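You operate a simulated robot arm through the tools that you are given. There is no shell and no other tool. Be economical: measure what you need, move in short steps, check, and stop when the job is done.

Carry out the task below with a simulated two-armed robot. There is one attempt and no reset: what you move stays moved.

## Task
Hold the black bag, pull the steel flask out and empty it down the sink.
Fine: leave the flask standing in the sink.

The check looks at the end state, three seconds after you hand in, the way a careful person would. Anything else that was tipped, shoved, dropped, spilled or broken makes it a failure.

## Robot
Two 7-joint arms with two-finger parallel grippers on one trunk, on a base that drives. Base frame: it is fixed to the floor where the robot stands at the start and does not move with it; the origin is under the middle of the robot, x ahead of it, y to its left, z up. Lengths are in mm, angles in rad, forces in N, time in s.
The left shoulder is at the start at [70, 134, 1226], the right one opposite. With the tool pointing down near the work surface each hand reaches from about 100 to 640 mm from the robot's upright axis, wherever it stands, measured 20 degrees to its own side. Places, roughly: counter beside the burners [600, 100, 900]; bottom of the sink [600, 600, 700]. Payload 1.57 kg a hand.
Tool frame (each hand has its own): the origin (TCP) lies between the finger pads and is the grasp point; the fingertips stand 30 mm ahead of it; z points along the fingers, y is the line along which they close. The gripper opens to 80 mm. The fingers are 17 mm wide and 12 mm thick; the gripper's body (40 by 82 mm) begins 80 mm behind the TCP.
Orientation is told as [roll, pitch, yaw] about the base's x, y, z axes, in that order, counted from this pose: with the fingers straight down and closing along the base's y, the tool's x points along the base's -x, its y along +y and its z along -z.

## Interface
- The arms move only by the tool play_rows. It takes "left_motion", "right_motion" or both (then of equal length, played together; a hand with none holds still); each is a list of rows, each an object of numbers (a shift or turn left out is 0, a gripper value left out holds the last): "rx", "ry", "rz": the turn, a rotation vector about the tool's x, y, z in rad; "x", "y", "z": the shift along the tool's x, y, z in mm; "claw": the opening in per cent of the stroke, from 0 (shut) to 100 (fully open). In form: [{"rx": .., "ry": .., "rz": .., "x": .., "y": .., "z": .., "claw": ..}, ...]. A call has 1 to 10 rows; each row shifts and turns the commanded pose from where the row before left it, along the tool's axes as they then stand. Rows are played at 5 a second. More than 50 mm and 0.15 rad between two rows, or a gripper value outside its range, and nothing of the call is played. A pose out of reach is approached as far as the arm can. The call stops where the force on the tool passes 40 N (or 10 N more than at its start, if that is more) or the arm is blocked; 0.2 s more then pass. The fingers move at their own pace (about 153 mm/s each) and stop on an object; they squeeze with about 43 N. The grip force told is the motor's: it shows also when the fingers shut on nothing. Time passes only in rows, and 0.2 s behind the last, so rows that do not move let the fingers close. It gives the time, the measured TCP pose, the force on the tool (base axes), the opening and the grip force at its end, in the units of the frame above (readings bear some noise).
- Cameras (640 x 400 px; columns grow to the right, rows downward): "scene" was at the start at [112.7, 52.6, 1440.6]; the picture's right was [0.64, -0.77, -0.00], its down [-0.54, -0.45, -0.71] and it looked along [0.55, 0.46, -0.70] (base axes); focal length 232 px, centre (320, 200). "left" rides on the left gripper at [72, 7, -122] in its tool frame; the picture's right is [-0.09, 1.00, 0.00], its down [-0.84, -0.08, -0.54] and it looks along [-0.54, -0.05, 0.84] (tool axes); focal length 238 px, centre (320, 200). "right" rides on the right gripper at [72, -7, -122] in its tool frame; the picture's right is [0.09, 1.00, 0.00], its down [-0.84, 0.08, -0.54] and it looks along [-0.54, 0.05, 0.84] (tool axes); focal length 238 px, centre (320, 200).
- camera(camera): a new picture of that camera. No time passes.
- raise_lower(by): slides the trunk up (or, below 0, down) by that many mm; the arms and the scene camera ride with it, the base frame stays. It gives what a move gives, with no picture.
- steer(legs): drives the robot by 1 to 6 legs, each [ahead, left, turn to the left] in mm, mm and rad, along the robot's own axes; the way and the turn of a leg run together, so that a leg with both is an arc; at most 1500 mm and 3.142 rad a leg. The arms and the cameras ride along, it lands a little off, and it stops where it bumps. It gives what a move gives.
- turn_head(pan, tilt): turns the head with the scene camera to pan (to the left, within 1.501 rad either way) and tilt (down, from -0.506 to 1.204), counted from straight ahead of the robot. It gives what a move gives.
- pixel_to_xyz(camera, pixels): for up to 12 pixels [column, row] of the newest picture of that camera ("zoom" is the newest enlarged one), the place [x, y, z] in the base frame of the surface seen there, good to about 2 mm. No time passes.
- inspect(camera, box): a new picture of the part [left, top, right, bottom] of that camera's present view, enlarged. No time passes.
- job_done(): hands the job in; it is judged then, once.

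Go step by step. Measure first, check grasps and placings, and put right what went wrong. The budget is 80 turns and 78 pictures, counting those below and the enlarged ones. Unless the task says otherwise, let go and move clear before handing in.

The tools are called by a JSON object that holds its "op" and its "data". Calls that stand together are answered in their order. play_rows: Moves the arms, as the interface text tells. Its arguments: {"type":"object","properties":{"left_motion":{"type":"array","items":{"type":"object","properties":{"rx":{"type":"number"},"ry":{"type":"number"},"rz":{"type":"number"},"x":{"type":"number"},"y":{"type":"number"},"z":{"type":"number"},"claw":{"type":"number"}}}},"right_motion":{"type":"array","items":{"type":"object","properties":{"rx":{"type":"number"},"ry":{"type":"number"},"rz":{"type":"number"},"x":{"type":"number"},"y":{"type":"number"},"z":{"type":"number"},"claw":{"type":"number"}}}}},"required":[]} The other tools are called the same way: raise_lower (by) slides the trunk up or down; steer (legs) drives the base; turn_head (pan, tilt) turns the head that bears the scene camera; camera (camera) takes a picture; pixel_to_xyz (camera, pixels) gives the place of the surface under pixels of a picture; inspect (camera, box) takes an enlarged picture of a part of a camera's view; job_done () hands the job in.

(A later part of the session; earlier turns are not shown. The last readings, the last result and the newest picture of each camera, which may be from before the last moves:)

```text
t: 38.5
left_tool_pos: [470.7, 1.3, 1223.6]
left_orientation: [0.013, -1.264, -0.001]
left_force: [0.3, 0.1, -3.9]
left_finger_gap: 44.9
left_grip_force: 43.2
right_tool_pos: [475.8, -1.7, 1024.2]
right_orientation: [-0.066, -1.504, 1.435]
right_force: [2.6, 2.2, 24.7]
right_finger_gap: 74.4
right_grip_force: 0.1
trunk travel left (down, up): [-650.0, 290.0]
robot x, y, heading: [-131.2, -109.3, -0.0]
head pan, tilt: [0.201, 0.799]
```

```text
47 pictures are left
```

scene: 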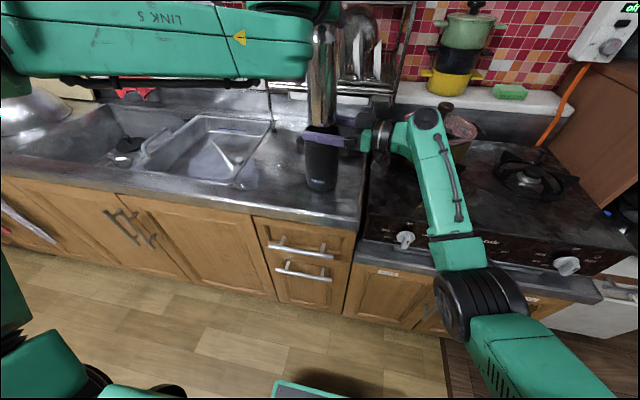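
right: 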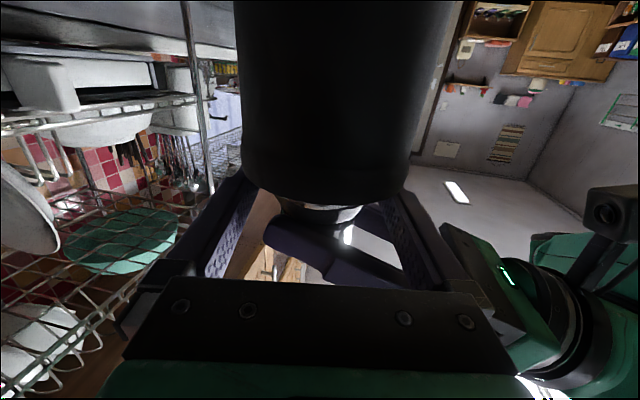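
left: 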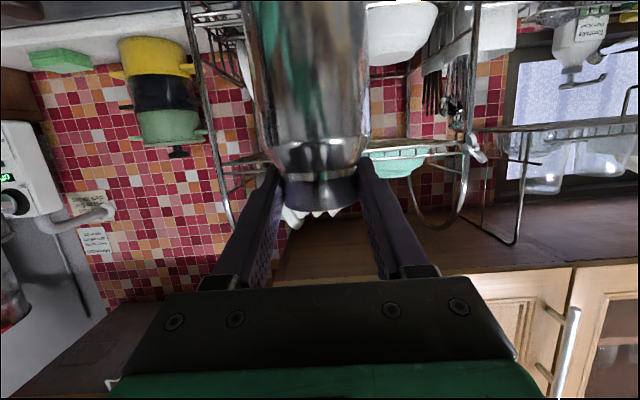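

Lifting 30 mm more and checking the flask bottom.

{"op": "play_rows", "data": {"left_motion": [{"z": -4.5, "x": -14.3}, {"z": -4.5, "x": -14.3}, {}]}}

{"op": "inspect", "data": {"camera": "scene", "box": [260, 20, 420, 200]}}

```text
t: 39.3
left_tool_pos: [469.2, 0.6, 1254.0]
left_orientation: [0.014, -1.267, -0.003]
left_force: [-0.2, -0.1, -3.2]
left_finger_gap: 45.0
left_grip_force: 42.6
right_tool_pos: [477.1, -1.4, 1024.3]
right_orientation: [-0.065, -1.503, 1.435]
right_force: [1.8, 1.6, 25.0]
right_finger_gap: 74.4
right_grip_force: 0.0
trunk travel left (down, up): [-650.0, 290.0]
robot x, y, heading: [-131.3, -108.5, -0.002]
head pan, tilt: [0.201, 0.799]
```

```text
2.22 times, centred on (340, 110) of scene
```

zoom: 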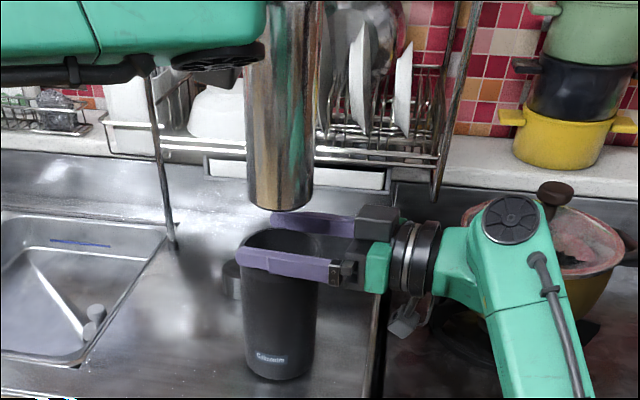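

The flask is fully out and the bag is upright. Lifting the right hand off the rim and withdrawing it, then pulling it back clear of the bag's path.

{"op": "play_rows", "data": {"right_motion": [{"x": -4}, {"x": -6}, {"z": -30}, {"z": -40}, {"z": -40}, {"z": -40}, {"y": 40, "x": -20}, {"y": 40, "x": -20}, {"y": 40, "x": -20}, {}]}}

{"op": "camera", "data": {"camera": "scene"}}

{"op": "pixel_to_xyz", "data": {"camera": "scene", "pixels": [[322, 185], [308, 140], [338, 140], [322, 150]]}}

```text
t: 41.5
left_tool_pos: [475.4, -0.4, 1251.2]
left_orientation: [0.011, -1.26, 0.001]
left_force: [-0.2, -0.1, -3.8]
left_finger_gap: 45.2
left_grip_force: 43.2
right_tool_pos: [334.0, -120.1, 1103.4]
right_orientation: [0.025, -1.5, 1.347]
right_force: [0.0, 0.3, -0.4]
right_finger_gap: 74.5
right_grip_force: 0.1
trunk travel left (down, up): [-650.0, 290.0]
robot x, y, heading: [-133.8, -111.8, -0.002]
head pan, tilt: [0.201, 0.799]
```

```text
45 pictures are left
```

scene: 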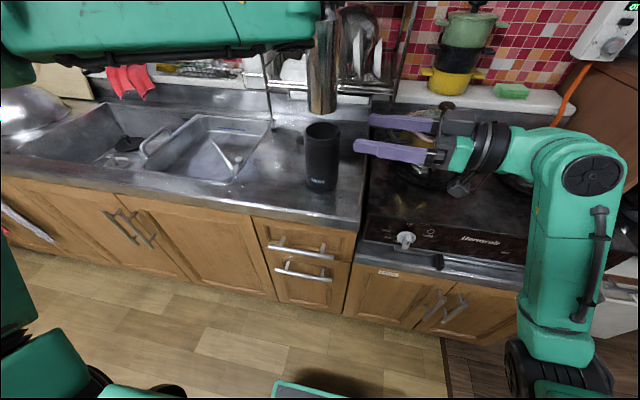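

```text
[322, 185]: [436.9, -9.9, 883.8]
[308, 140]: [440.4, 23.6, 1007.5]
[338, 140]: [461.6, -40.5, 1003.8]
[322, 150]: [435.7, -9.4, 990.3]
```

The bag stands upright and empty at its original place, and the flask hangs free (about 3.5 N, light enough to roll by the neck). Driving the base left and a little forward to bring the flask over the near basin.

{"op": "steer", "data": {"legs": [[0, 400, 0], [95, 0, 0]]}}

{"op": "camera", "data": {"camera": "scene"}}

{"op": "camera", "data": {"camera": "left"}}

```text
t: 44.7
left_tool_pos: [568.1, 396.7, 1250.8]
left_orientation: [0.011, -1.262, 0.001]
left_force: [-0.3, -0.2, -4.1]
left_finger_gap: 45.2
left_grip_force: 43.0
right_tool_pos: [427.3, 275.5, 1103.2]
right_orientation: [-0.005, -1.499, 1.377]
right_force: [1.0, 0.2, -0.2]
right_finger_gap: 74.2
right_grip_force: 0.1
trunk travel left (down, up): [-650.0, 290.0]
robot x, y, heading: [-40.6, 285.3, -0.003]
head pan, tilt: [0.201, 0.799]
```

```text
44 pictures are left
```

scene: 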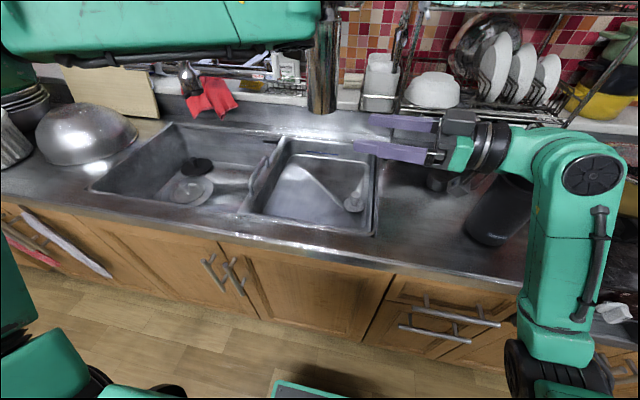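

```text
43 pictures are left
```

left: 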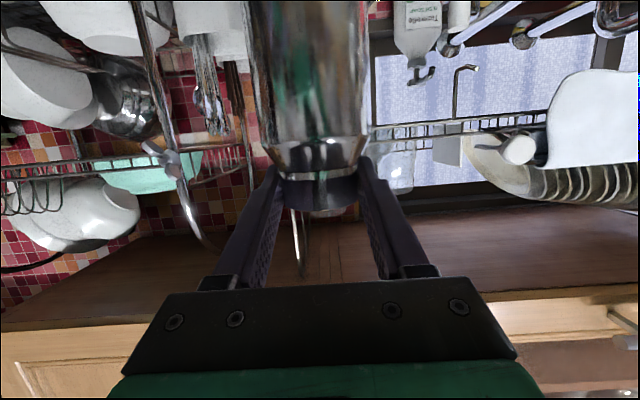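

The flask is over the near basin. The bag at (498,210) sits near the right arm in this view, so I'll check it's untouched.

{"op": "inspect", "data": {"camera": "scene", "box": [400, 130, 580, 270]}}

{"op": "pixel_to_xyz", "data": {"camera": "scene", "pixels": [[480, 238], [500, 200], [490, 190], [505, 240], [515, 190], [548, 240], [570, 170], [270, 150], [355, 195], [352, 205]]}}

```text
2.86 times, centred on (490, 200) of scene
```

zoom: 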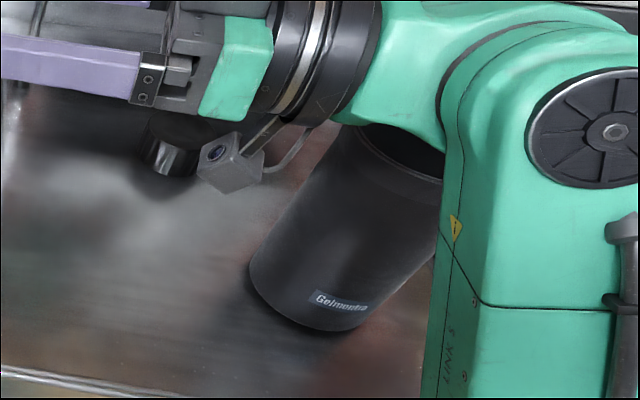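

```text
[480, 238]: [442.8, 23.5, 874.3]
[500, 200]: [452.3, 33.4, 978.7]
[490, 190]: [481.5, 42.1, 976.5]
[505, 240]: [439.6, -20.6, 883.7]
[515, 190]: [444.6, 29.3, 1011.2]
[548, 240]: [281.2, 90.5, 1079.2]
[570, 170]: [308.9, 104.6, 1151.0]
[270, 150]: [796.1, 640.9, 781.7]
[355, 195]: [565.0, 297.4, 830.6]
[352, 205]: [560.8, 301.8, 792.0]
```

The bag is upright and untouched. Now a closer look at the basin, where something sits near (355,195).

{"op": "inspect", "data": {"camera": "scene", "box": [230, 110, 400, 250]}}

{"op": "pixel_to_xyz", "data": {"camera": "zoom", "pixels": [[470, 345], [500, 250], [330, 210], [300, 300], [200, 320], [240, 180], [450, 180], [530, 420], [370, 290], [400, 200], [110, 230], [60, 130]]}}

```text
2.86 times, centred on (315, 180) of scene
```

zoom: 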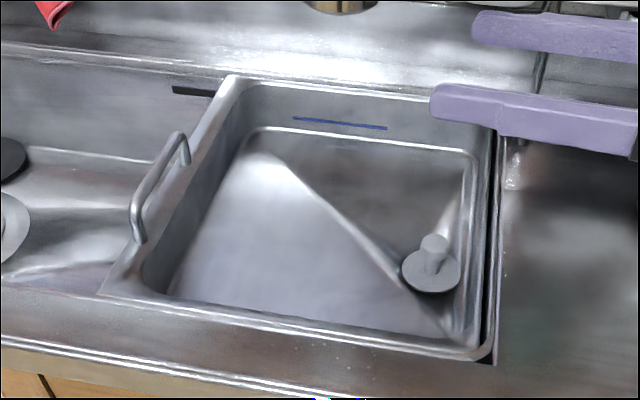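

```text
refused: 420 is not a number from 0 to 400
```

The near basin looks like a lift-in tray with its plug in place, while the deeper open basin to the left has the drain. I'll drive further left to pour there.

{"op": "steer", "data": {"legs": [[0, 345, 0]]}}

{"op": "turn_head", "data": {"pan": 0.45, "tilt": 0.9}}

{"op": "camera", "data": {"camera": "scene"}}

```text
t: 46.9
left_tool_pos: [565.6, 742.1, 1251.9]
left_orientation: [0.014, -1.262, 0.005]
left_force: [-0.2, 0.5, -3.0]
left_finger_gap: 45.1
left_grip_force: 42.6
right_tool_pos: [427.9, 621.2, 1104.0]
right_orientation: [0.003, -1.5, 1.373]
right_force: [0.5, 0.4, 0.3]
right_finger_gap: 74.3
right_grip_force: 0.0
trunk travel left (down, up): [-650.0, 290.0]
robot x, y, heading: [-39.0, 625.7, 0.005]
head pan, tilt: [0.201, 0.799]
```

```text
t: 47.7
left_tool_pos: [567.2, 742.8, 1250.2]
left_orientation: [0.013, -1.263, 0.006]
left_force: [0.0, -0.3, -3.9]
left_finger_gap: 44.8
left_grip_force: 43.1
right_tool_pos: [426.7, 621.7, 1102.8]
right_orientation: [0.004, -1.501, 1.375]
right_force: [0.2, -0.8, -1.0]
right_finger_gap: 74.6
right_grip_force: 0.0
trunk travel left (down, up): [-650.0, 290.0]
robot x, y, heading: [-39.1, 626.2, 0.009]
head pan, tilt: [0.45, 0.901]
```

```text
40 pictures are left
```

scene: 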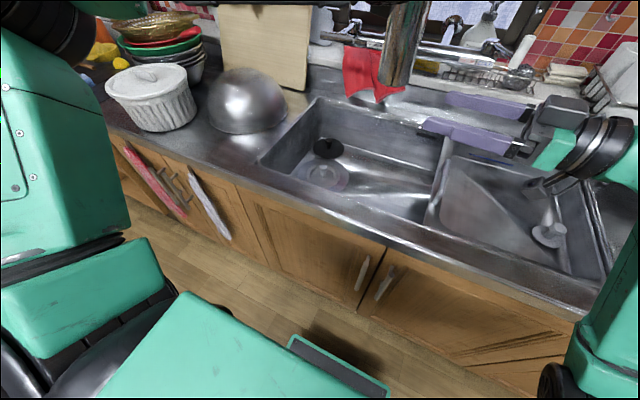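

{"op": "inspect", "data": {"camera": "scene", "box": [250, 70, 460, 230]}}

{"op": "pixel_to_xyz", "data": {"camera": "scene", "pixels": [[328, 177], [328, 148], [370, 180], [400, 190], [380, 165], [420, 170], [400, 150], [270, 165], [420, 220], [320, 100], [436, 180], [410, 205]]}}

```text
2.50 times, centred on (355, 150) of scene
```

zoom: 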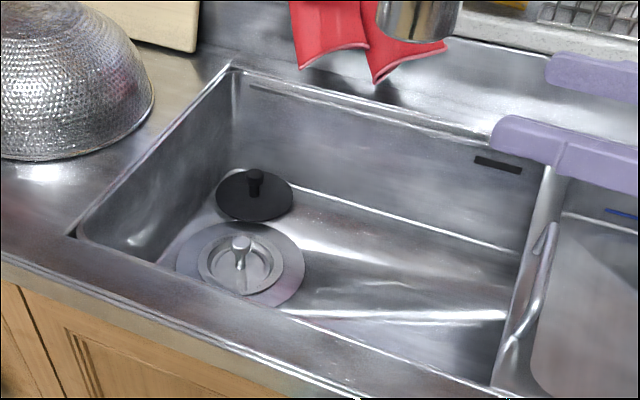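

```text
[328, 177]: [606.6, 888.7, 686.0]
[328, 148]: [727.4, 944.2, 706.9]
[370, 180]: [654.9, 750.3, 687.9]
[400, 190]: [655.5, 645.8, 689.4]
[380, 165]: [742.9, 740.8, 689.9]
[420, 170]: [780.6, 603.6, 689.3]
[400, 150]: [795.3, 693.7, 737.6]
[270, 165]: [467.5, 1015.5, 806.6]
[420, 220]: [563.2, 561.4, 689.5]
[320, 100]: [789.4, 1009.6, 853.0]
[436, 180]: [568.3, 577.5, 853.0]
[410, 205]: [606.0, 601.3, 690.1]
```

The open basin floor is flat at z≈689 (x 440–790, y 600–1000). Lowering the flask to TCP z≈1040 over (585,770) before pouring.

{"op": "play_rows", "data": {"left_motion": [{"x": 38.1, "z": 12.1}, {"x": 38.1, "z": 12.1, "y": 10}, {"x": 38.1, "z": 12.1, "y": 10}, {"x": 38.1, "z": 12.1, "y": 10}, {"x": 38.1, "z": 12.1}, {"x": 9.5, "z": 3}, {}]}}

{"op": "camera", "data": {"camera": "scene"}}

```text
t: 48.1
left_tool_pos: [559.6, 741.7, 1240.7]
left_orientation: [0.018, -1.312, -0.003]
left_force: [-5.1, -0.1, 12.4]
left_finger_gap: 45.2
left_grip_force: 42.7
right_tool_pos: [423.7, 621.2, 1104.8]
right_orientation: [-0.026, -1.499, 1.404]
right_force: [1.5, 0.8, -0.9]
right_finger_gap: 74.3
right_grip_force: 0.1
trunk travel left (down, up): [-650.0, 290.0]
robot x, y, heading: [-40.8, 627.9, 0.005]
head pan, tilt: [0.45, 0.901]
stopped in row 2 (left hand): the force on the tool passed its limit (the readings are from after the stop); the commanded pose is now the measured one
```

```text
38 pictures are left
```

scene: 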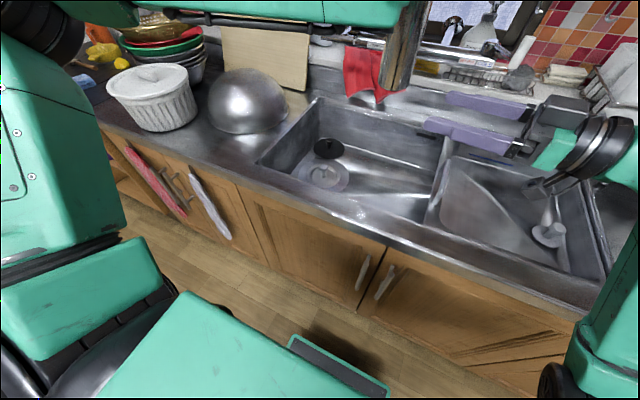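

Something was touched early (12 N upward on the left hand). Looking with the left camera before moving on.

{"op": "camera", "data": {"camera": "left"}}

{"op": "camera", "data": {"camera": "right"}}

{"op": "pixel_to_xyz", "data": {"camera": "scene", "pixels": [[395, 85], [385, 72], [420, 20], [380, 42], [440, 52], [240, 8], [330, 20], [360, 60]]}}

```text
37 pictures are left
```

left: 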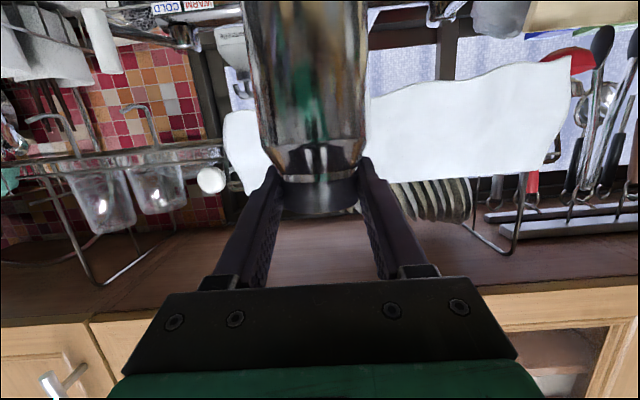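

```text
36 pictures are left
```

right: 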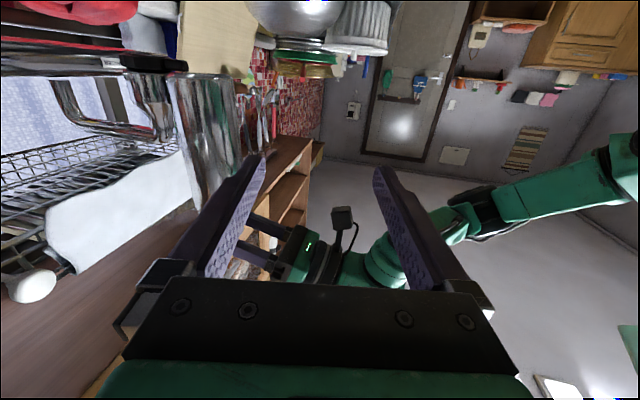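

```text
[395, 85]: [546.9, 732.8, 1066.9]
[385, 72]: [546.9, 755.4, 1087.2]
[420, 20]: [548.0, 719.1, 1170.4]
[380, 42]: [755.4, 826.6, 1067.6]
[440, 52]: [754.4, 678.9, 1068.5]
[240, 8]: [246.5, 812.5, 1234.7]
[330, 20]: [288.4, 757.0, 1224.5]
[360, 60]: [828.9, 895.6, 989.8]
```

Nothing is near: the faucet bar is at x=755 and the flask at x≤615. The stop was probably inertia from the fast step, so I'll retry slowly.

{"op": "play_rows", "data": {"left_motion": [{"x": 3, "z": 1}, {"x": 7, "z": 2}, {"x": 10, "z": 3}, {"x": 10, "z": 3}, {"x": 10, "z": 3}, {}]}}

```text
t: 48.8
left_tool_pos: [557.3, 741.7, 1239.9]
left_orientation: [0.022, -1.336, -0.009]
left_force: [-9.8, -0.5, 17.9]
left_finger_gap: 45.1
left_grip_force: 43.5
right_tool_pos: [425.8, 620.8, 1104.0]
right_orientation: [-0.028, -1.5, 1.403]
right_force: [0.9, 0.5, -0.7]
right_finger_gap: 74.4
right_grip_force: 0.0
trunk travel left (down, up): [-650.0, 290.0]
robot x, y, heading: [-42.0, 630.7, 0.011]
head pan, tilt: [0.45, 0.901]
stopped in row 3 (left hand): the force on the tool passed its limit (the readings are from after the stop); the commanded pose is now the measured one
```

It's a real contact, pushing up and back. Measuring what's ahead of the left hand.

{"op": "camera", "data": {"camera": "left"}}

{"op": "pixel_to_xyz", "data": {"camera": "left", "pixels": [[240, 150], [212, 180], [395, 110], [400, 190], [440, 205], [150, 170], [250, 20], [385, 20], [180, 35], [310, 60], [300, 205], [235, 50]]}}

{"op": "turn_head", "data": {"pan": 0.3, "tilt": 0.45}}

{"op": "camera", "data": {"camera": "scene"}}

```text
35 pictures are left
```

left: 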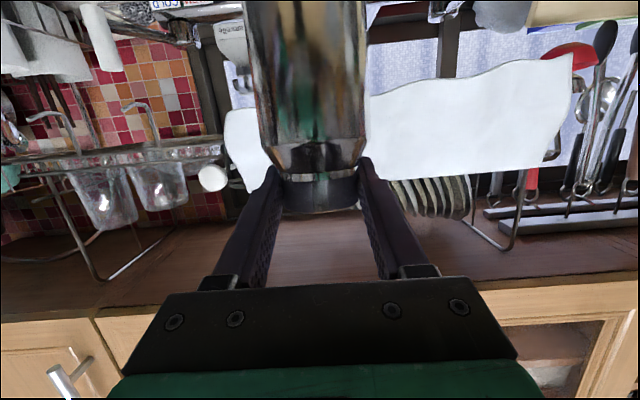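

```text
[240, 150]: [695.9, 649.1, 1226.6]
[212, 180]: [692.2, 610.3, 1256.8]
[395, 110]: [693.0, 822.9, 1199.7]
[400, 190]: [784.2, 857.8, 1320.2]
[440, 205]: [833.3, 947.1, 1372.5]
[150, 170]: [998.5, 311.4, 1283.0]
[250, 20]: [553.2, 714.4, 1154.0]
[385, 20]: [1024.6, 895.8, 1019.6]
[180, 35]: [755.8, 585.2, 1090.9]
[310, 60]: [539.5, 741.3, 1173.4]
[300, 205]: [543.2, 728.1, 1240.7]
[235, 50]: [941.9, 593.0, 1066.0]
```

```text
t: 49.7
left_tool_pos: [557.2, 740.2, 1240.2]
left_orientation: [0.033, -1.339, -0.018]
left_force: [1.2, 0.2, 26.2]
left_finger_gap: 45.3
left_grip_force: 43.0
right_tool_pos: [422.9, 620.3, 1105.0]
right_orientation: [-0.061, -1.5, 1.439]
right_force: [-0.2, -0.3, -0.1]
right_finger_gap: 74.6
right_grip_force: 0.1
trunk travel left (down, up): [-650.0, 290.0]
robot x, y, heading: [-36.4, 629.2, 0.007]
head pan, tilt: [0.3, 0.45]
```

```text
34 pictures are left
```

scene: 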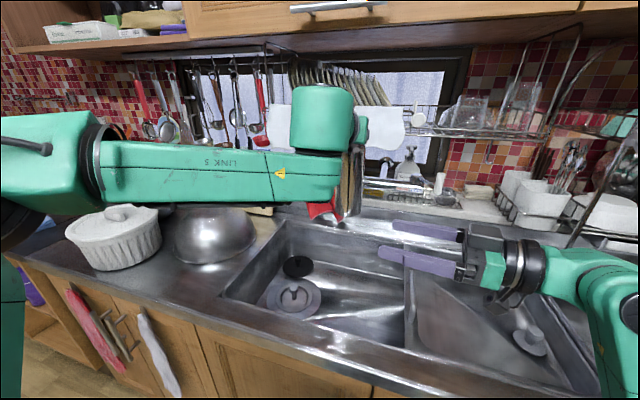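

The rail and cloth are at x=693, not touching. Zooming around the flask bottom and faucet spout.

{"op": "inspect", "data": {"camera": "scene", "box": [290, 130, 470, 260]}}

{"op": "pixel_to_xyz", "data": {"camera": "scene", "pixels": [[365, 188], [375, 190], [395, 186], [430, 188], [322, 205], [350, 215], [345, 190], [385, 170]]}}

{"op": "inspect", "data": {"camera": "right", "box": [80, 40, 400, 280]}}

```text
3.08 times, centred on (380, 195) of scene
```

zoom: 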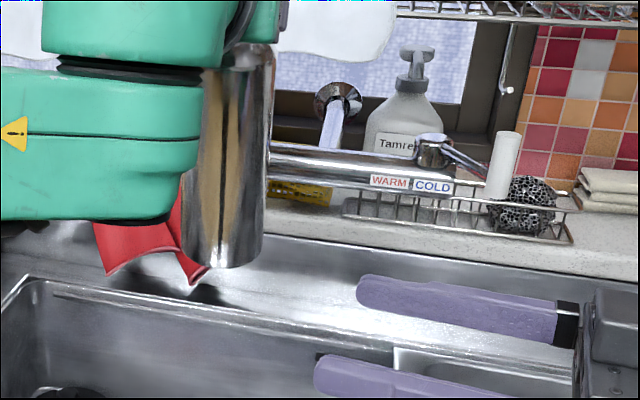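

```text
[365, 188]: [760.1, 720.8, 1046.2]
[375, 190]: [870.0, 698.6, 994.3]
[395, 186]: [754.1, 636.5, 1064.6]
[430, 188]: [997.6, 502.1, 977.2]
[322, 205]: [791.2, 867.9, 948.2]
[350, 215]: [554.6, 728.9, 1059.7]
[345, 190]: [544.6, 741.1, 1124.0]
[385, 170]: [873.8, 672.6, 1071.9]
```

```text
1.67 times, centred on (240, 160) of right
```

zoom: 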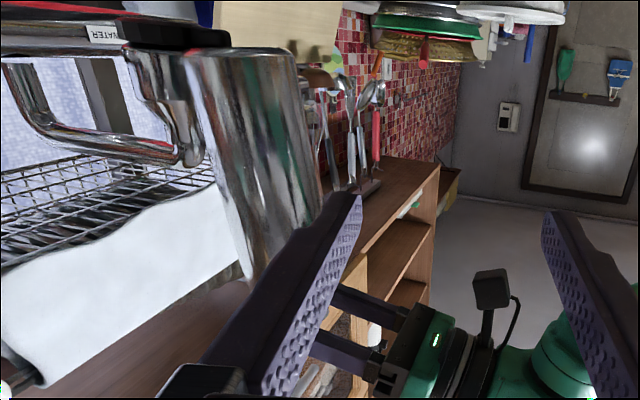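

In the right view a chrome spout with a black "WATER" tip is right beside the flask bottom. Measuring it.

{"op": "pixel_to_xyz", "data": {"camera": "zoom", "pixels": [[150, 35], [200, 38], [170, 80], [100, 145], [190, 120], [60, 30], [240, 60], [200, 60], [235, 100], [185, 155], [30, 100], [120, 60]]}}

```text
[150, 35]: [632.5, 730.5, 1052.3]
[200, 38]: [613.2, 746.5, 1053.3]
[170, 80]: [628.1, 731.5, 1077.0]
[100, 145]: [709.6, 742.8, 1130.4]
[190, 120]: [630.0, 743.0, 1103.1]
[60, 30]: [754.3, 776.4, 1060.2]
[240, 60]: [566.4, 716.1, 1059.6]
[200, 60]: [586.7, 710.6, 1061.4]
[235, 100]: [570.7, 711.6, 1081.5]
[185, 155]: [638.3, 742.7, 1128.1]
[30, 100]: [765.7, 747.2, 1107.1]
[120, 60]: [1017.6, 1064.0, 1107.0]
```

That's it: the faucet spout sticks out to x≈605 at y≈745 (z 1050–1130), behind the flask. Backing straight away from it.

{"op": "play_rows", "data": {"left_motion": [{"z": -5, "x": -1}, {"z": -12, "x": 0}, {"z": -15, "x": 0}, {"z": -15}, {"z": -15}, {}]}}

{"op": "inspect", "data": {"camera": "right", "box": [80, 0, 400, 240]}}

{"op": "pixel_to_xyz", "data": {"camera": "zoom", "pixels": [[150, 105], [190, 100], [170, 150], [190, 190], [120, 205]]}}

```text
t: 51.1
left_tool_pos: [502.0, 740.2, 1248.5]
left_orientation: [0.021, -1.32, -0.008]
left_force: [-0.2, 0.1, -3.7]
left_finger_gap: 44.7
left_grip_force: 43.0
right_tool_pos: [429.2, 620.8, 1103.0]
right_orientation: [0.017, -1.5, 1.36]
right_force: [0.7, -0.1, 0.8]
right_finger_gap: 74.5
right_grip_force: 0.0
trunk travel left (down, up): [-650.0, 290.0]
robot x, y, heading: [-36.3, 631.9, 0.009]
head pan, tilt: [0.3, 0.45]
```

```text
1.67 times, centred on (240, 120) of right
```

zoom: 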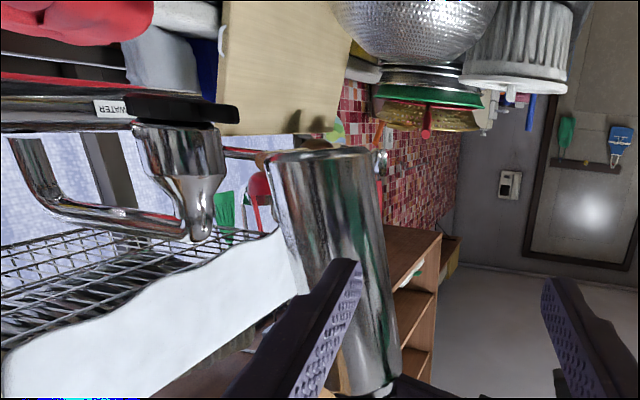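

```text
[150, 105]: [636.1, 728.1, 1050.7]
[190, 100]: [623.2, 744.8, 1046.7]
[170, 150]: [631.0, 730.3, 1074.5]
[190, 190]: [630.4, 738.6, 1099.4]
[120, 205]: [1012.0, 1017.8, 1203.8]
```

The spout is undisturbed (same coordinates). Driving left 75 mm to get clear of it sideways, then lowering slowly.

{"op": "steer", "data": {"legs": [[0, 75, 0]]}}

{"op": "play_rows", "data": {"left_motion": [{"x": 12, "z": 3}, {"x": 24, "z": 7}, {"x": 28, "z": 8}, {"x": 28, "z": 8}, {"x": 28, "z": 8}, {"x": 28, "z": 9}, {"x": 28, "z": 9}, {"x": 20, "z": 12}, {"x": 10, "z": 12}, {}]}}

{"op": "turn_head", "data": {"pan": 0.35, "tilt": 0.75}}

{"op": "camera", "data": {"camera": "scene"}}

{"op": "camera", "data": {"camera": "left"}}

```text
t: 52.1
left_tool_pos: [501.9, 814.7, 1249.2]
left_orientation: [0.025, -1.326, -0.011]
left_force: [0.0, -0.2, -3.8]
left_finger_gap: 45.0
left_grip_force: 43.3
right_tool_pos: [425.3, 694.8, 1102.6]
right_orientation: [0.011, -1.5, 1.368]
right_force: [-1.0, -0.5, 1.4]
right_finger_gap: 74.6
right_grip_force: 0.1
trunk travel left (down, up): [-650.0, 290.0]
robot x, y, heading: [-39.9, 704.2, 0.007]
head pan, tilt: [0.3, 0.45]
```

```text
t: 54.3
left_tool_pos: [525.7, 815.1, 1030.1]
left_orientation: [0.021, -1.325, -0.007]
left_force: [0.1, 0.3, -4.2]
left_finger_gap: 45.3
left_grip_force: 43.7
right_tool_pos: [426.8, 696.3, 1104.6]
right_orientation: [0.003, -1.499, 1.373]
right_force: [-0.3, -0.3, 0.1]
right_finger_gap: 74.3
right_grip_force: 0.1
trunk travel left (down, up): [-650.0, 290.0]
robot x, y, heading: [-41.6, 702.5, 0.005]
head pan, tilt: [0.3, 0.45]
```

```text
t: 55.1
left_tool_pos: [526.7, 816.1, 1029.4]
left_orientation: [0.022, -1.324, -0.008]
left_force: [-0.1, 0.9, -2.8]
left_finger_gap: 44.9
left_grip_force: 43.0
right_tool_pos: [426.7, 696.3, 1102.1]
right_orientation: [0.01, -1.499, 1.367]
right_force: [0.8, 0.0, -0.6]
right_finger_gap: 74.2
right_grip_force: 0.1
trunk travel left (down, up): [-650.0, 290.0]
robot x, y, heading: [-39.7, 704.1, 0.007]
head pan, tilt: [0.351, 0.75]
```

```text
30 pictures are left
```

scene: 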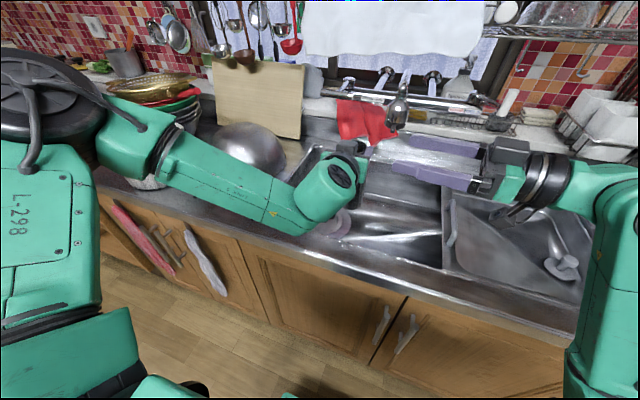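

```text
29 pictures are left
```

left: 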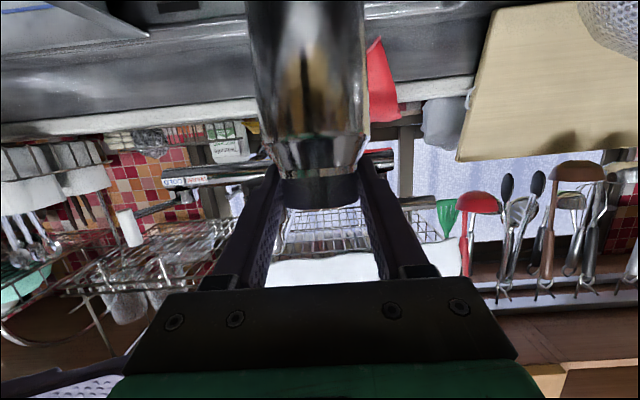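

The flask hangs well inside the open basin area and hold is firm. Rolling slowly about the tool axis, mouth toward -y.

{"op": "play_rows", "data": {"left_motion": [{"rz": 0.1}, {"rz": 0.1}, {"rz": 0.1}, {"rz": 0.1}, {"rz": 0.1}, {"rz": 0.1}, {"rz": 0.1}, {"rz": 0.1}, {"rz": 0.1}, {"rz": 0.1}]}}

{"op": "camera", "data": {"camera": "scene"}}

```text
t: 57.3
left_tool_pos: [525.3, 817.0, 1030.5]
left_orientation: [1.281, -0.543, -1.404]
left_force: [-1.3, 0.1, -3.6]
left_finger_gap: 45.2
left_grip_force: 43.2
right_tool_pos: [427.7, 697.0, 1102.3]
right_orientation: [0.01, -1.499, 1.37]
right_force: [-0.5, -1.0, 0.0]
right_finger_gap: 74.4
right_grip_force: 0.0
trunk travel left (down, up): [-650.0, 290.0]
robot x, y, heading: [-38.7, 699.8, 0.006]
head pan, tilt: [0.351, 0.75]
```

```text
28 pictures are left
```

scene: 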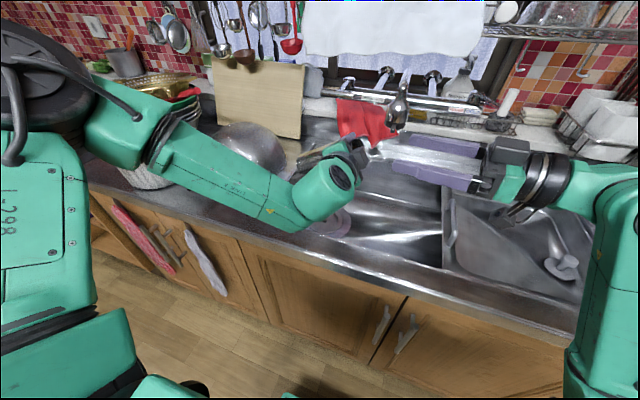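

Rolling the next 1.0 rad at the same pace.

{"op": "play_rows", "data": {"left_motion": [{"rz": 0.1}, {"rz": 0.1}, {"rz": 0.1}, {"rz": 0.1}, {"rz": 0.1}, {"rz": 0.1}, {"rz": 0.1}, {"rz": 0.1}, {"rz": 0.1}, {"rz": 0.1}]}}

{"op": "inspect", "data": {"camera": "scene", "box": [240, 90, 480, 260]}}

{"op": "inspect", "data": {"camera": "right", "box": [0, 0, 640, 400]}}

```text
t: 59.5
left_tool_pos: [525.1, 816.5, 1030.9]
left_orientation: [1.301, 0.422, -1.668]
left_force: [-0.1, 0.1, -1.5]
left_finger_gap: 45.1
left_grip_force: 43.2
right_tool_pos: [427.2, 695.9, 1102.6]
right_orientation: [0.006, -1.499, 1.368]
right_force: [-0.1, 0.4, 0.3]
right_finger_gap: 74.4
right_grip_force: 0.2
trunk travel left (down, up): [-650.0, 290.0]
robot x, y, heading: [-40.7, 704.4, 0.006]
head pan, tilt: [0.351, 0.75]
```

```text
2.35 times, centred on (360, 175) of scene
```

zoom: 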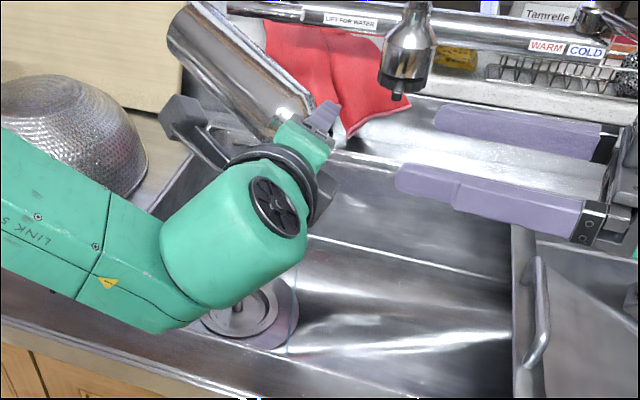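

```text
1.00 times, centred on (320, 200) of right
```

zoom: 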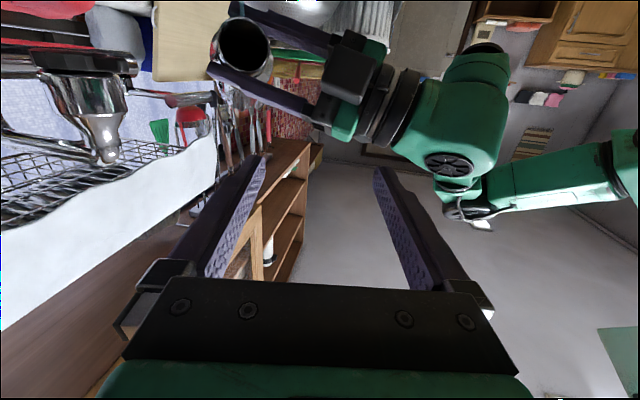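

The tool load dropped from about -3.6 to -1.5 N, so liquid is leaving. Rolling a further 0.6 rad and holding to drain.

{"op": "play_rows", "data": {"left_motion": [{"rz": 0.1}, {"rz": 0.1}, {"rz": 0.1}, {"rz": 0.1}, {"rz": 0.1}, {"rz": 0.1}, {}, {}, {}, {}]}}

{"op": "play_rows", "data": {"left_motion": [{}, {}, {}, {}, {}, {}, {}, {}, {}, {}]}}

{"op": "inspect", "data": {"camera": "scene", "box": [240, 90, 480, 260]}}

```text
t: 61.7
left_tool_pos: [524.5, 816.3, 1032.0]
left_orientation: [1.113, 0.984, -1.945]
left_force: [-2.1, -0.5, -1.9]
left_finger_gap: 44.8
left_grip_force: 42.6
right_tool_pos: [425.6, 696.8, 1103.0]
right_orientation: [-0.004, -1.498, 1.383]
right_force: [-0.4, -0.3, 0.0]
right_finger_gap: 74.3
right_grip_force: 0.1
trunk travel left (down, up): [-650.0, 290.0]
robot x, y, heading: [-36.5, 701.9, 0.009]
head pan, tilt: [0.351, 0.75]
```

```text
t: 63.9
left_tool_pos: [524.8, 815.6, 1031.5]
left_orientation: [1.112, 0.987, -1.945]
left_force: [-2.7, -1.4, -2.1]
left_finger_gap: 44.6
left_grip_force: 41.9
right_tool_pos: [426.0, 695.7, 1103.2]
right_orientation: [-0.004, -1.5, 1.379]
right_force: [0.0, -0.2, -0.7]
right_finger_gap: 74.8
right_grip_force: 0.0
trunk travel left (down, up): [-650.0, 290.0]
robot x, y, heading: [-38.4, 704.6, 0.009]
head pan, tilt: [0.351, 0.75]
```

```text
2.35 times, centred on (360, 175) of scene
```

zoom: 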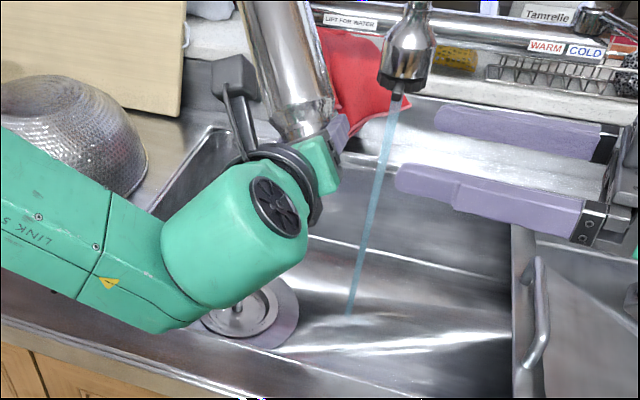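

Water is now running from the faucet, so the flask end must have touched a "LIFT FOR WATER" lever. I'll look closely before rolling back.

{"op": "inspect", "data": {"camera": "scene", "box": [300, 50, 460, 150]}}

{"op": "inspect", "data": {"camera": "right", "box": [0, 0, 320, 240]}}

{"op": "camera", "data": {"camera": "left"}}

```text
4.00 times, centred on (380, 100) of scene
```

zoom: 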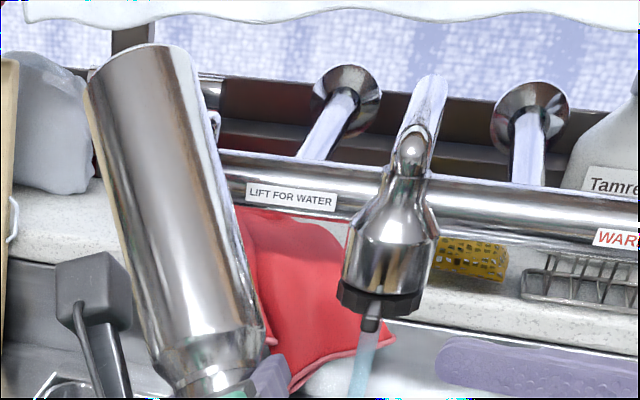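

```text
1.67 times, centred on (160, 120) of right
```

zoom: 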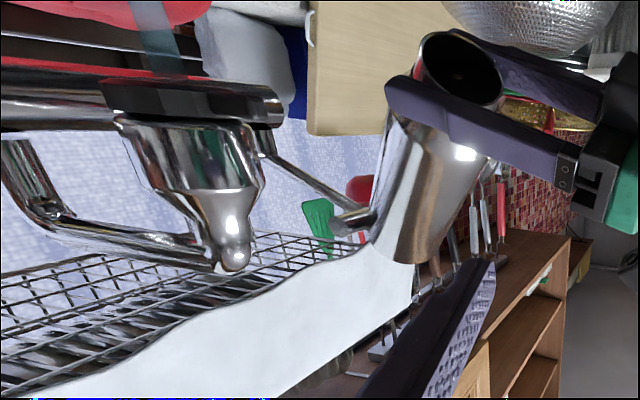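

```text
22 pictures are left
```

left: 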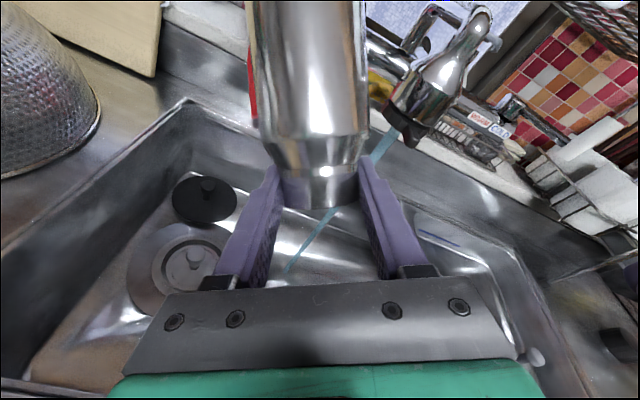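

The lever rod on the left end of the faucet bar was lifted by the flask body. I'll pull the flask straight back from it and look at the lever.

{"op": "play_rows", "data": {"left_motion": [{"z": -10}, {"z": -15}, {"z": -15}, {}]}}

{"op": "inspect", "data": {"camera": "right", "box": [0, 0, 320, 240]}}

{"op": "pixel_to_xyz", "data": {"camera": "zoom", "pixels": [[345, 222], [365, 215], [320, 195], [300, 175], [275, 150], [235, 255], [215, 130]]}}

```text
t: 64.9
left_tool_pos: [485.2, 815.3, 1040.2]
left_orientation: [1.113, 0.986, -1.946]
left_force: [-0.7, 0.1, -2.4]
left_finger_gap: 45.0
left_grip_force: 42.5
right_tool_pos: [427.6, 695.4, 1103.0]
right_orientation: [0.01, -1.5, 1.367]
right_force: [-0.1, 0.8, -0.7]
right_finger_gap: 74.5
right_grip_force: 0.1
trunk travel left (down, up): [-650.0, 290.0]
robot x, y, heading: [-40.8, 702.1, 0.006]
head pan, tilt: [0.351, 0.75]
```

```text
1.67 times, centred on (160, 120) of right
```

zoom: 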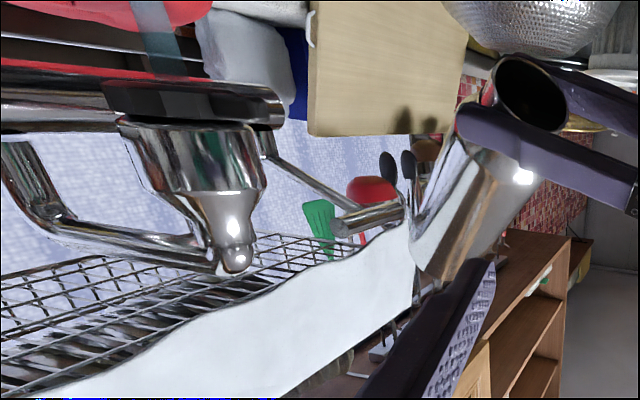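

```text
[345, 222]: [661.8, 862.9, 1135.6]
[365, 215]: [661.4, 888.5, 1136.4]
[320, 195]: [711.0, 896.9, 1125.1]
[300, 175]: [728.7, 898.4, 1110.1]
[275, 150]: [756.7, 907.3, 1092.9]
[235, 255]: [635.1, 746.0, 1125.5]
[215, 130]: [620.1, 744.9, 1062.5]
```

The lever T-bar is raised (tip at about (661,890,1136)), so it must be pushed down later. First I'll roll the now-empty flask upright along the same path, while parking the right hand higher and further back.

{"op": "play_rows", "data": {"left_motion": [{"rz": -0.13}, {"rz": -0.13}, {"rz": -0.13}, {"rz": -0.13}, {"rz": -0.13}, {"rz": -0.13}, {"rz": -0.13}, {"rz": -0.13}, {"rz": -0.13}, {"rz": -0.13}], "right_motion": [{"x": -20, "z": -10}, {"x": -20, "z": -10}, {"x": -20, "z": -10}, {"x": -20, "z": -10}, {"x": -20, "z": -10}, {"x": -20, "z": -10}, {"x": -20, "z": -10}, {"x": -10}, {}, {}]}}

{"op": "play_rows", "data": {"left_motion": [{"rz": -0.13}, {"rz": -0.13}, {"rz": -0.13}, {"rz": -0.13}, {"rz": -0.13}, {"rz": -0.13}, {"rz": -0.13}, {"rz": -0.13}, {"rz": -0.13}, {"rz": -0.13}]}}

{"op": "camera", "data": {"camera": "scene"}}

```text
t: 67.1
left_tool_pos: [485.0, 816.1, 1040.7]
left_orientation: [1.316, -0.262, -1.488]
left_force: [0.5, 0.0, -2.5]
left_finger_gap: 44.8
left_grip_force: 43.4
right_tool_pos: [416.3, 638.9, 1257.3]
right_orientation: [0.007, -1.5, 1.37]
right_force: [0.0, -0.7, -0.3]
right_finger_gap: 74.2
right_grip_force: 0.0
trunk travel left (down, up): [-650.0, 290.0]
robot x, y, heading: [-37.9, 704.3, 0.008]
head pan, tilt: [0.351, 0.75]
```

```text
t: 69.3
left_tool_pos: [486.9, 815.8, 1040.6]
left_orientation: [0.015, -1.325, -0.001]
left_force: [0.5, 0.6, -2.5]
left_finger_gap: 44.9
left_grip_force: 43.5
right_tool_pos: [416.8, 638.7, 1258.1]
right_orientation: [0.005, -1.499, 1.371]
right_force: [-0.5, 0.4, -0.4]
right_finger_gap: 74.3
right_grip_force: 0.1
trunk travel left (down, up): [-650.0, 290.0]
robot x, y, heading: [-36.5, 704.3, 0.005]
head pan, tilt: [0.351, 0.75]
```

```text
20 pictures are left
```

scene: 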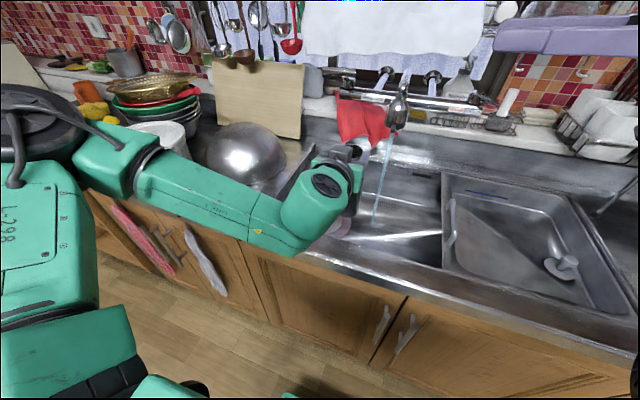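

The flask is upright, load now -2.5 N versus -3.7 N before, so it's been emptied. I'll raise the hand, then lower the trunk 150 mm for a flat reach into the basin.

{"op": "play_rows", "data": {"left_motion": [{"x": -15, "z": -3}, {"x": -25, "z": -6}, {"x": -30, "z": -7}, {"x": -30, "z": -7}, {"x": -25, "z": -6}, {}]}}

{"op": "raise_lower", "data": {"by": -150}}

{"op": "steer", "data": {"legs": [[60, 0, 0]]}}

{"op": "camera", "data": {"camera": "scene"}}

```text
t: 70.7
left_tool_pos: [487.3, 817.7, 1168.7]
left_orientation: [0.02, -1.325, -0.006]
left_force: [0.0, 0.1, -2.1]
left_finger_gap: 44.6
left_grip_force: 42.6
right_tool_pos: [416.1, 638.3, 1256.9]
right_orientation: [0.009, -1.5, 1.367]
right_force: [-0.3, -0.1, 0.4]
right_finger_gap: 74.2
right_grip_force: 0.1
trunk travel left (down, up): [-650.0, 290.0]
robot x, y, heading: [-38.5, 703.6, 0.011]
head pan, tilt: [0.351, 0.75]
```

```text
t: 72.5
left_tool_pos: [487.0, 816.8, 1019.7]
left_orientation: [0.021, -1.325, -0.008]
left_force: [-1.3, 0.4, -1.9]
left_finger_gap: 44.9
left_grip_force: 42.9
right_tool_pos: [415.2, 638.2, 1107.4]
right_orientation: [0.002, -1.5, 1.375]
right_force: [0.0, 0.1, 1.1]
right_finger_gap: 74.3
right_grip_force: 0.0
trunk travel left (down, up): [-500.0, 440.0]
robot x, y, heading: [-39.7, 702.8, 0.004]
head pan, tilt: [0.351, 0.75]
```

```text
t: 73.6
left_tool_pos: [538.3, 815.4, 1022.5]
left_orientation: [0.014, -1.332, -0.005]
left_force: [-0.9, -0.4, -1.9]
left_finger_gap: 44.7
left_grip_force: 43.1
right_tool_pos: [465.9, 638.7, 1108.0]
right_orientation: [0.018, -1.496, 1.354]
right_force: [-0.3, -0.3, -0.2]
right_finger_gap: 74.3
right_grip_force: 0.1
trunk travel left (down, up): [-500.0, 440.0]
robot x, y, heading: [17.2, 706.2, 0.004]
head pan, tilt: [0.351, 0.75]
stopped in leg 1: the robot was blocked; the commanded pose is now the measured one
```

```text
19 pictures are left
```

scene: 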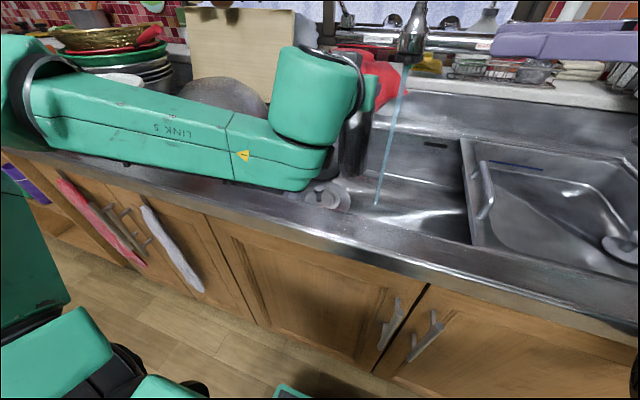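

The drive stopped about 3 mm short, blocked. Checking whether the arm touched the casserole or bowl, or the base just met the cabinet.

{"op": "turn_head", "data": {"pan": 0.8, "tilt": 0.75}}

{"op": "camera", "data": {"camera": "scene"}}

{"op": "pixel_to_xyz", "data": {"camera": "scene", "pixels": [[200, 150], [280, 200], [250, 230], [330, 240], [300, 110], [350, 110], [240, 80], [400, 200]]}}

```text
t: 74.5
left_tool_pos: [538.0, 816.7, 1024.3]
left_orientation: [0.014, -1.333, -0.007]
left_force: [-0.4, 0.1, -2.4]
left_finger_gap: 44.7
left_grip_force: 42.9
right_tool_pos: [465.1, 637.4, 1106.6]
right_orientation: [0.002, -1.495, 1.371]
right_force: [0.2, -0.5, -0.9]
right_finger_gap: 74.7
right_grip_force: 0.1
trunk travel left (down, up): [-500.0, 440.0]
robot x, y, heading: [18.7, 704.0, -0.001]
head pan, tilt: [0.799, 0.75]
```

```text
18 pictures are left
```

scene: 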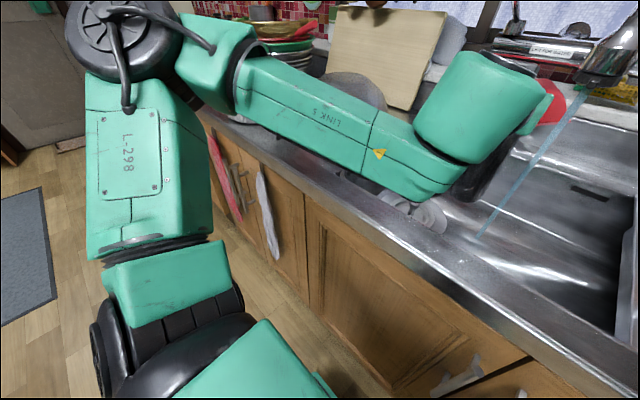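

```text
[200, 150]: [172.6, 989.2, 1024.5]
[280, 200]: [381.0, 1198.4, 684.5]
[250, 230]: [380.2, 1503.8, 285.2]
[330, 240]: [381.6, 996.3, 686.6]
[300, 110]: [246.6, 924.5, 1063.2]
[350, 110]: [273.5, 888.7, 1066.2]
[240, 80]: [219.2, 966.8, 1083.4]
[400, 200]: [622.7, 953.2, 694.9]
```

The forearm is well in front of the counter (x≈250), so the base simply met the cabinet. Lowering the flask into the basin, then moving it forward beneath spout height.

{"op": "play_rows", "data": {"left_motion": [{"x": 20, "z": 5}, {"x": 21, "z": 5}, {"x": 21, "z": 5}, {"z": 15, "x": -3.6}, {"z": 20, "x": -4.9}, {"z": 20, "x": -4.9}, {"z": 20, "x": -4.9}, {"z": 20, "x": -4.9}, {"z": 20, "x": -4.9}, {}]}}

{"op": "turn_head", "data": {"pan": 0.2, "tilt": 0.85}}

{"op": "camera", "data": {"camera": "scene"}}

{"op": "camera", "data": {"camera": "left"}}

```text
t: 76.7
left_tool_pos: [655.4, 819.7, 962.8]
left_orientation: [0.019, -1.336, -0.006]
left_force: [0.6, 0.5, -3.5]
left_finger_gap: 45.0
left_grip_force: 42.4
right_tool_pos: [466.0, 636.9, 1106.8]
right_orientation: [0.002, -1.496, 1.374]
right_force: [-0.5, -0.3, -0.9]
right_finger_gap: 74.3
right_grip_force: 0.0
trunk travel left (down, up): [-500.0, 440.0]
robot x, y, heading: [19.5, 705.1, 0.002]
head pan, tilt: [0.799, 0.75]
```

```text
t: 77.7
left_tool_pos: [655.3, 819.1, 962.0]
left_orientation: [0.017, -1.334, -0.007]
left_force: [0.3, -0.5, -1.2]
left_finger_gap: 44.8
left_grip_force: 43.2
right_tool_pos: [466.1, 638.3, 1108.5]
right_orientation: [0.004, -1.495, 1.37]
right_force: [0.1, 0.3, 0.2]
right_finger_gap: 74.2
right_grip_force: 0.1
trunk travel left (down, up): [-500.0, 440.0]
robot x, y, heading: [24.3, 701.0, -0.0]
head pan, tilt: [0.201, 0.85]
```

```text
17 pictures are left
```

scene: 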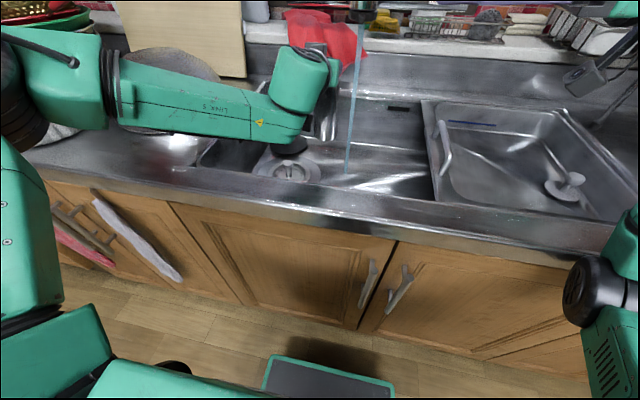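

```text
16 pictures are left
```

left: 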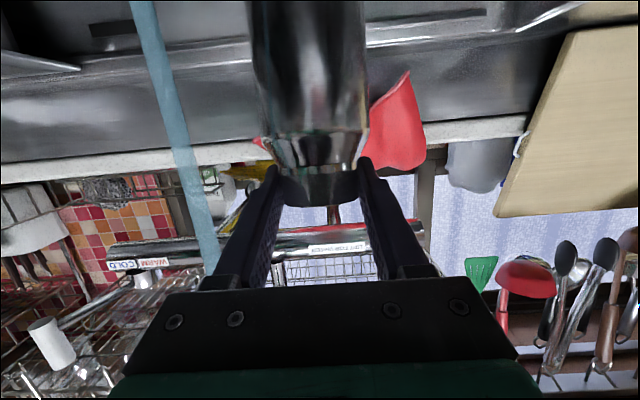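

The flask is in the basin, beside (not under) the stream. Measuring its lean from points down its front side before setting down.

{"op": "pixel_to_xyz", "data": {"camera": "left", "pixels": [[306, 110], [306, 80], [306, 50], [306, 20], [306, 4], [258, 30], [362, 30], [258, 90], [364, 90]]}}

```text
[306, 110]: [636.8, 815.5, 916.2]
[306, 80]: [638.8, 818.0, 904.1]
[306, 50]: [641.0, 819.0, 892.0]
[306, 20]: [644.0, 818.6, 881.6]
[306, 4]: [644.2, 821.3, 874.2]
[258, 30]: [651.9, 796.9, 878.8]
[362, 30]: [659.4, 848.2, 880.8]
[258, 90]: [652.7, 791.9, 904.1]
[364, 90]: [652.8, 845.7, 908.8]
```

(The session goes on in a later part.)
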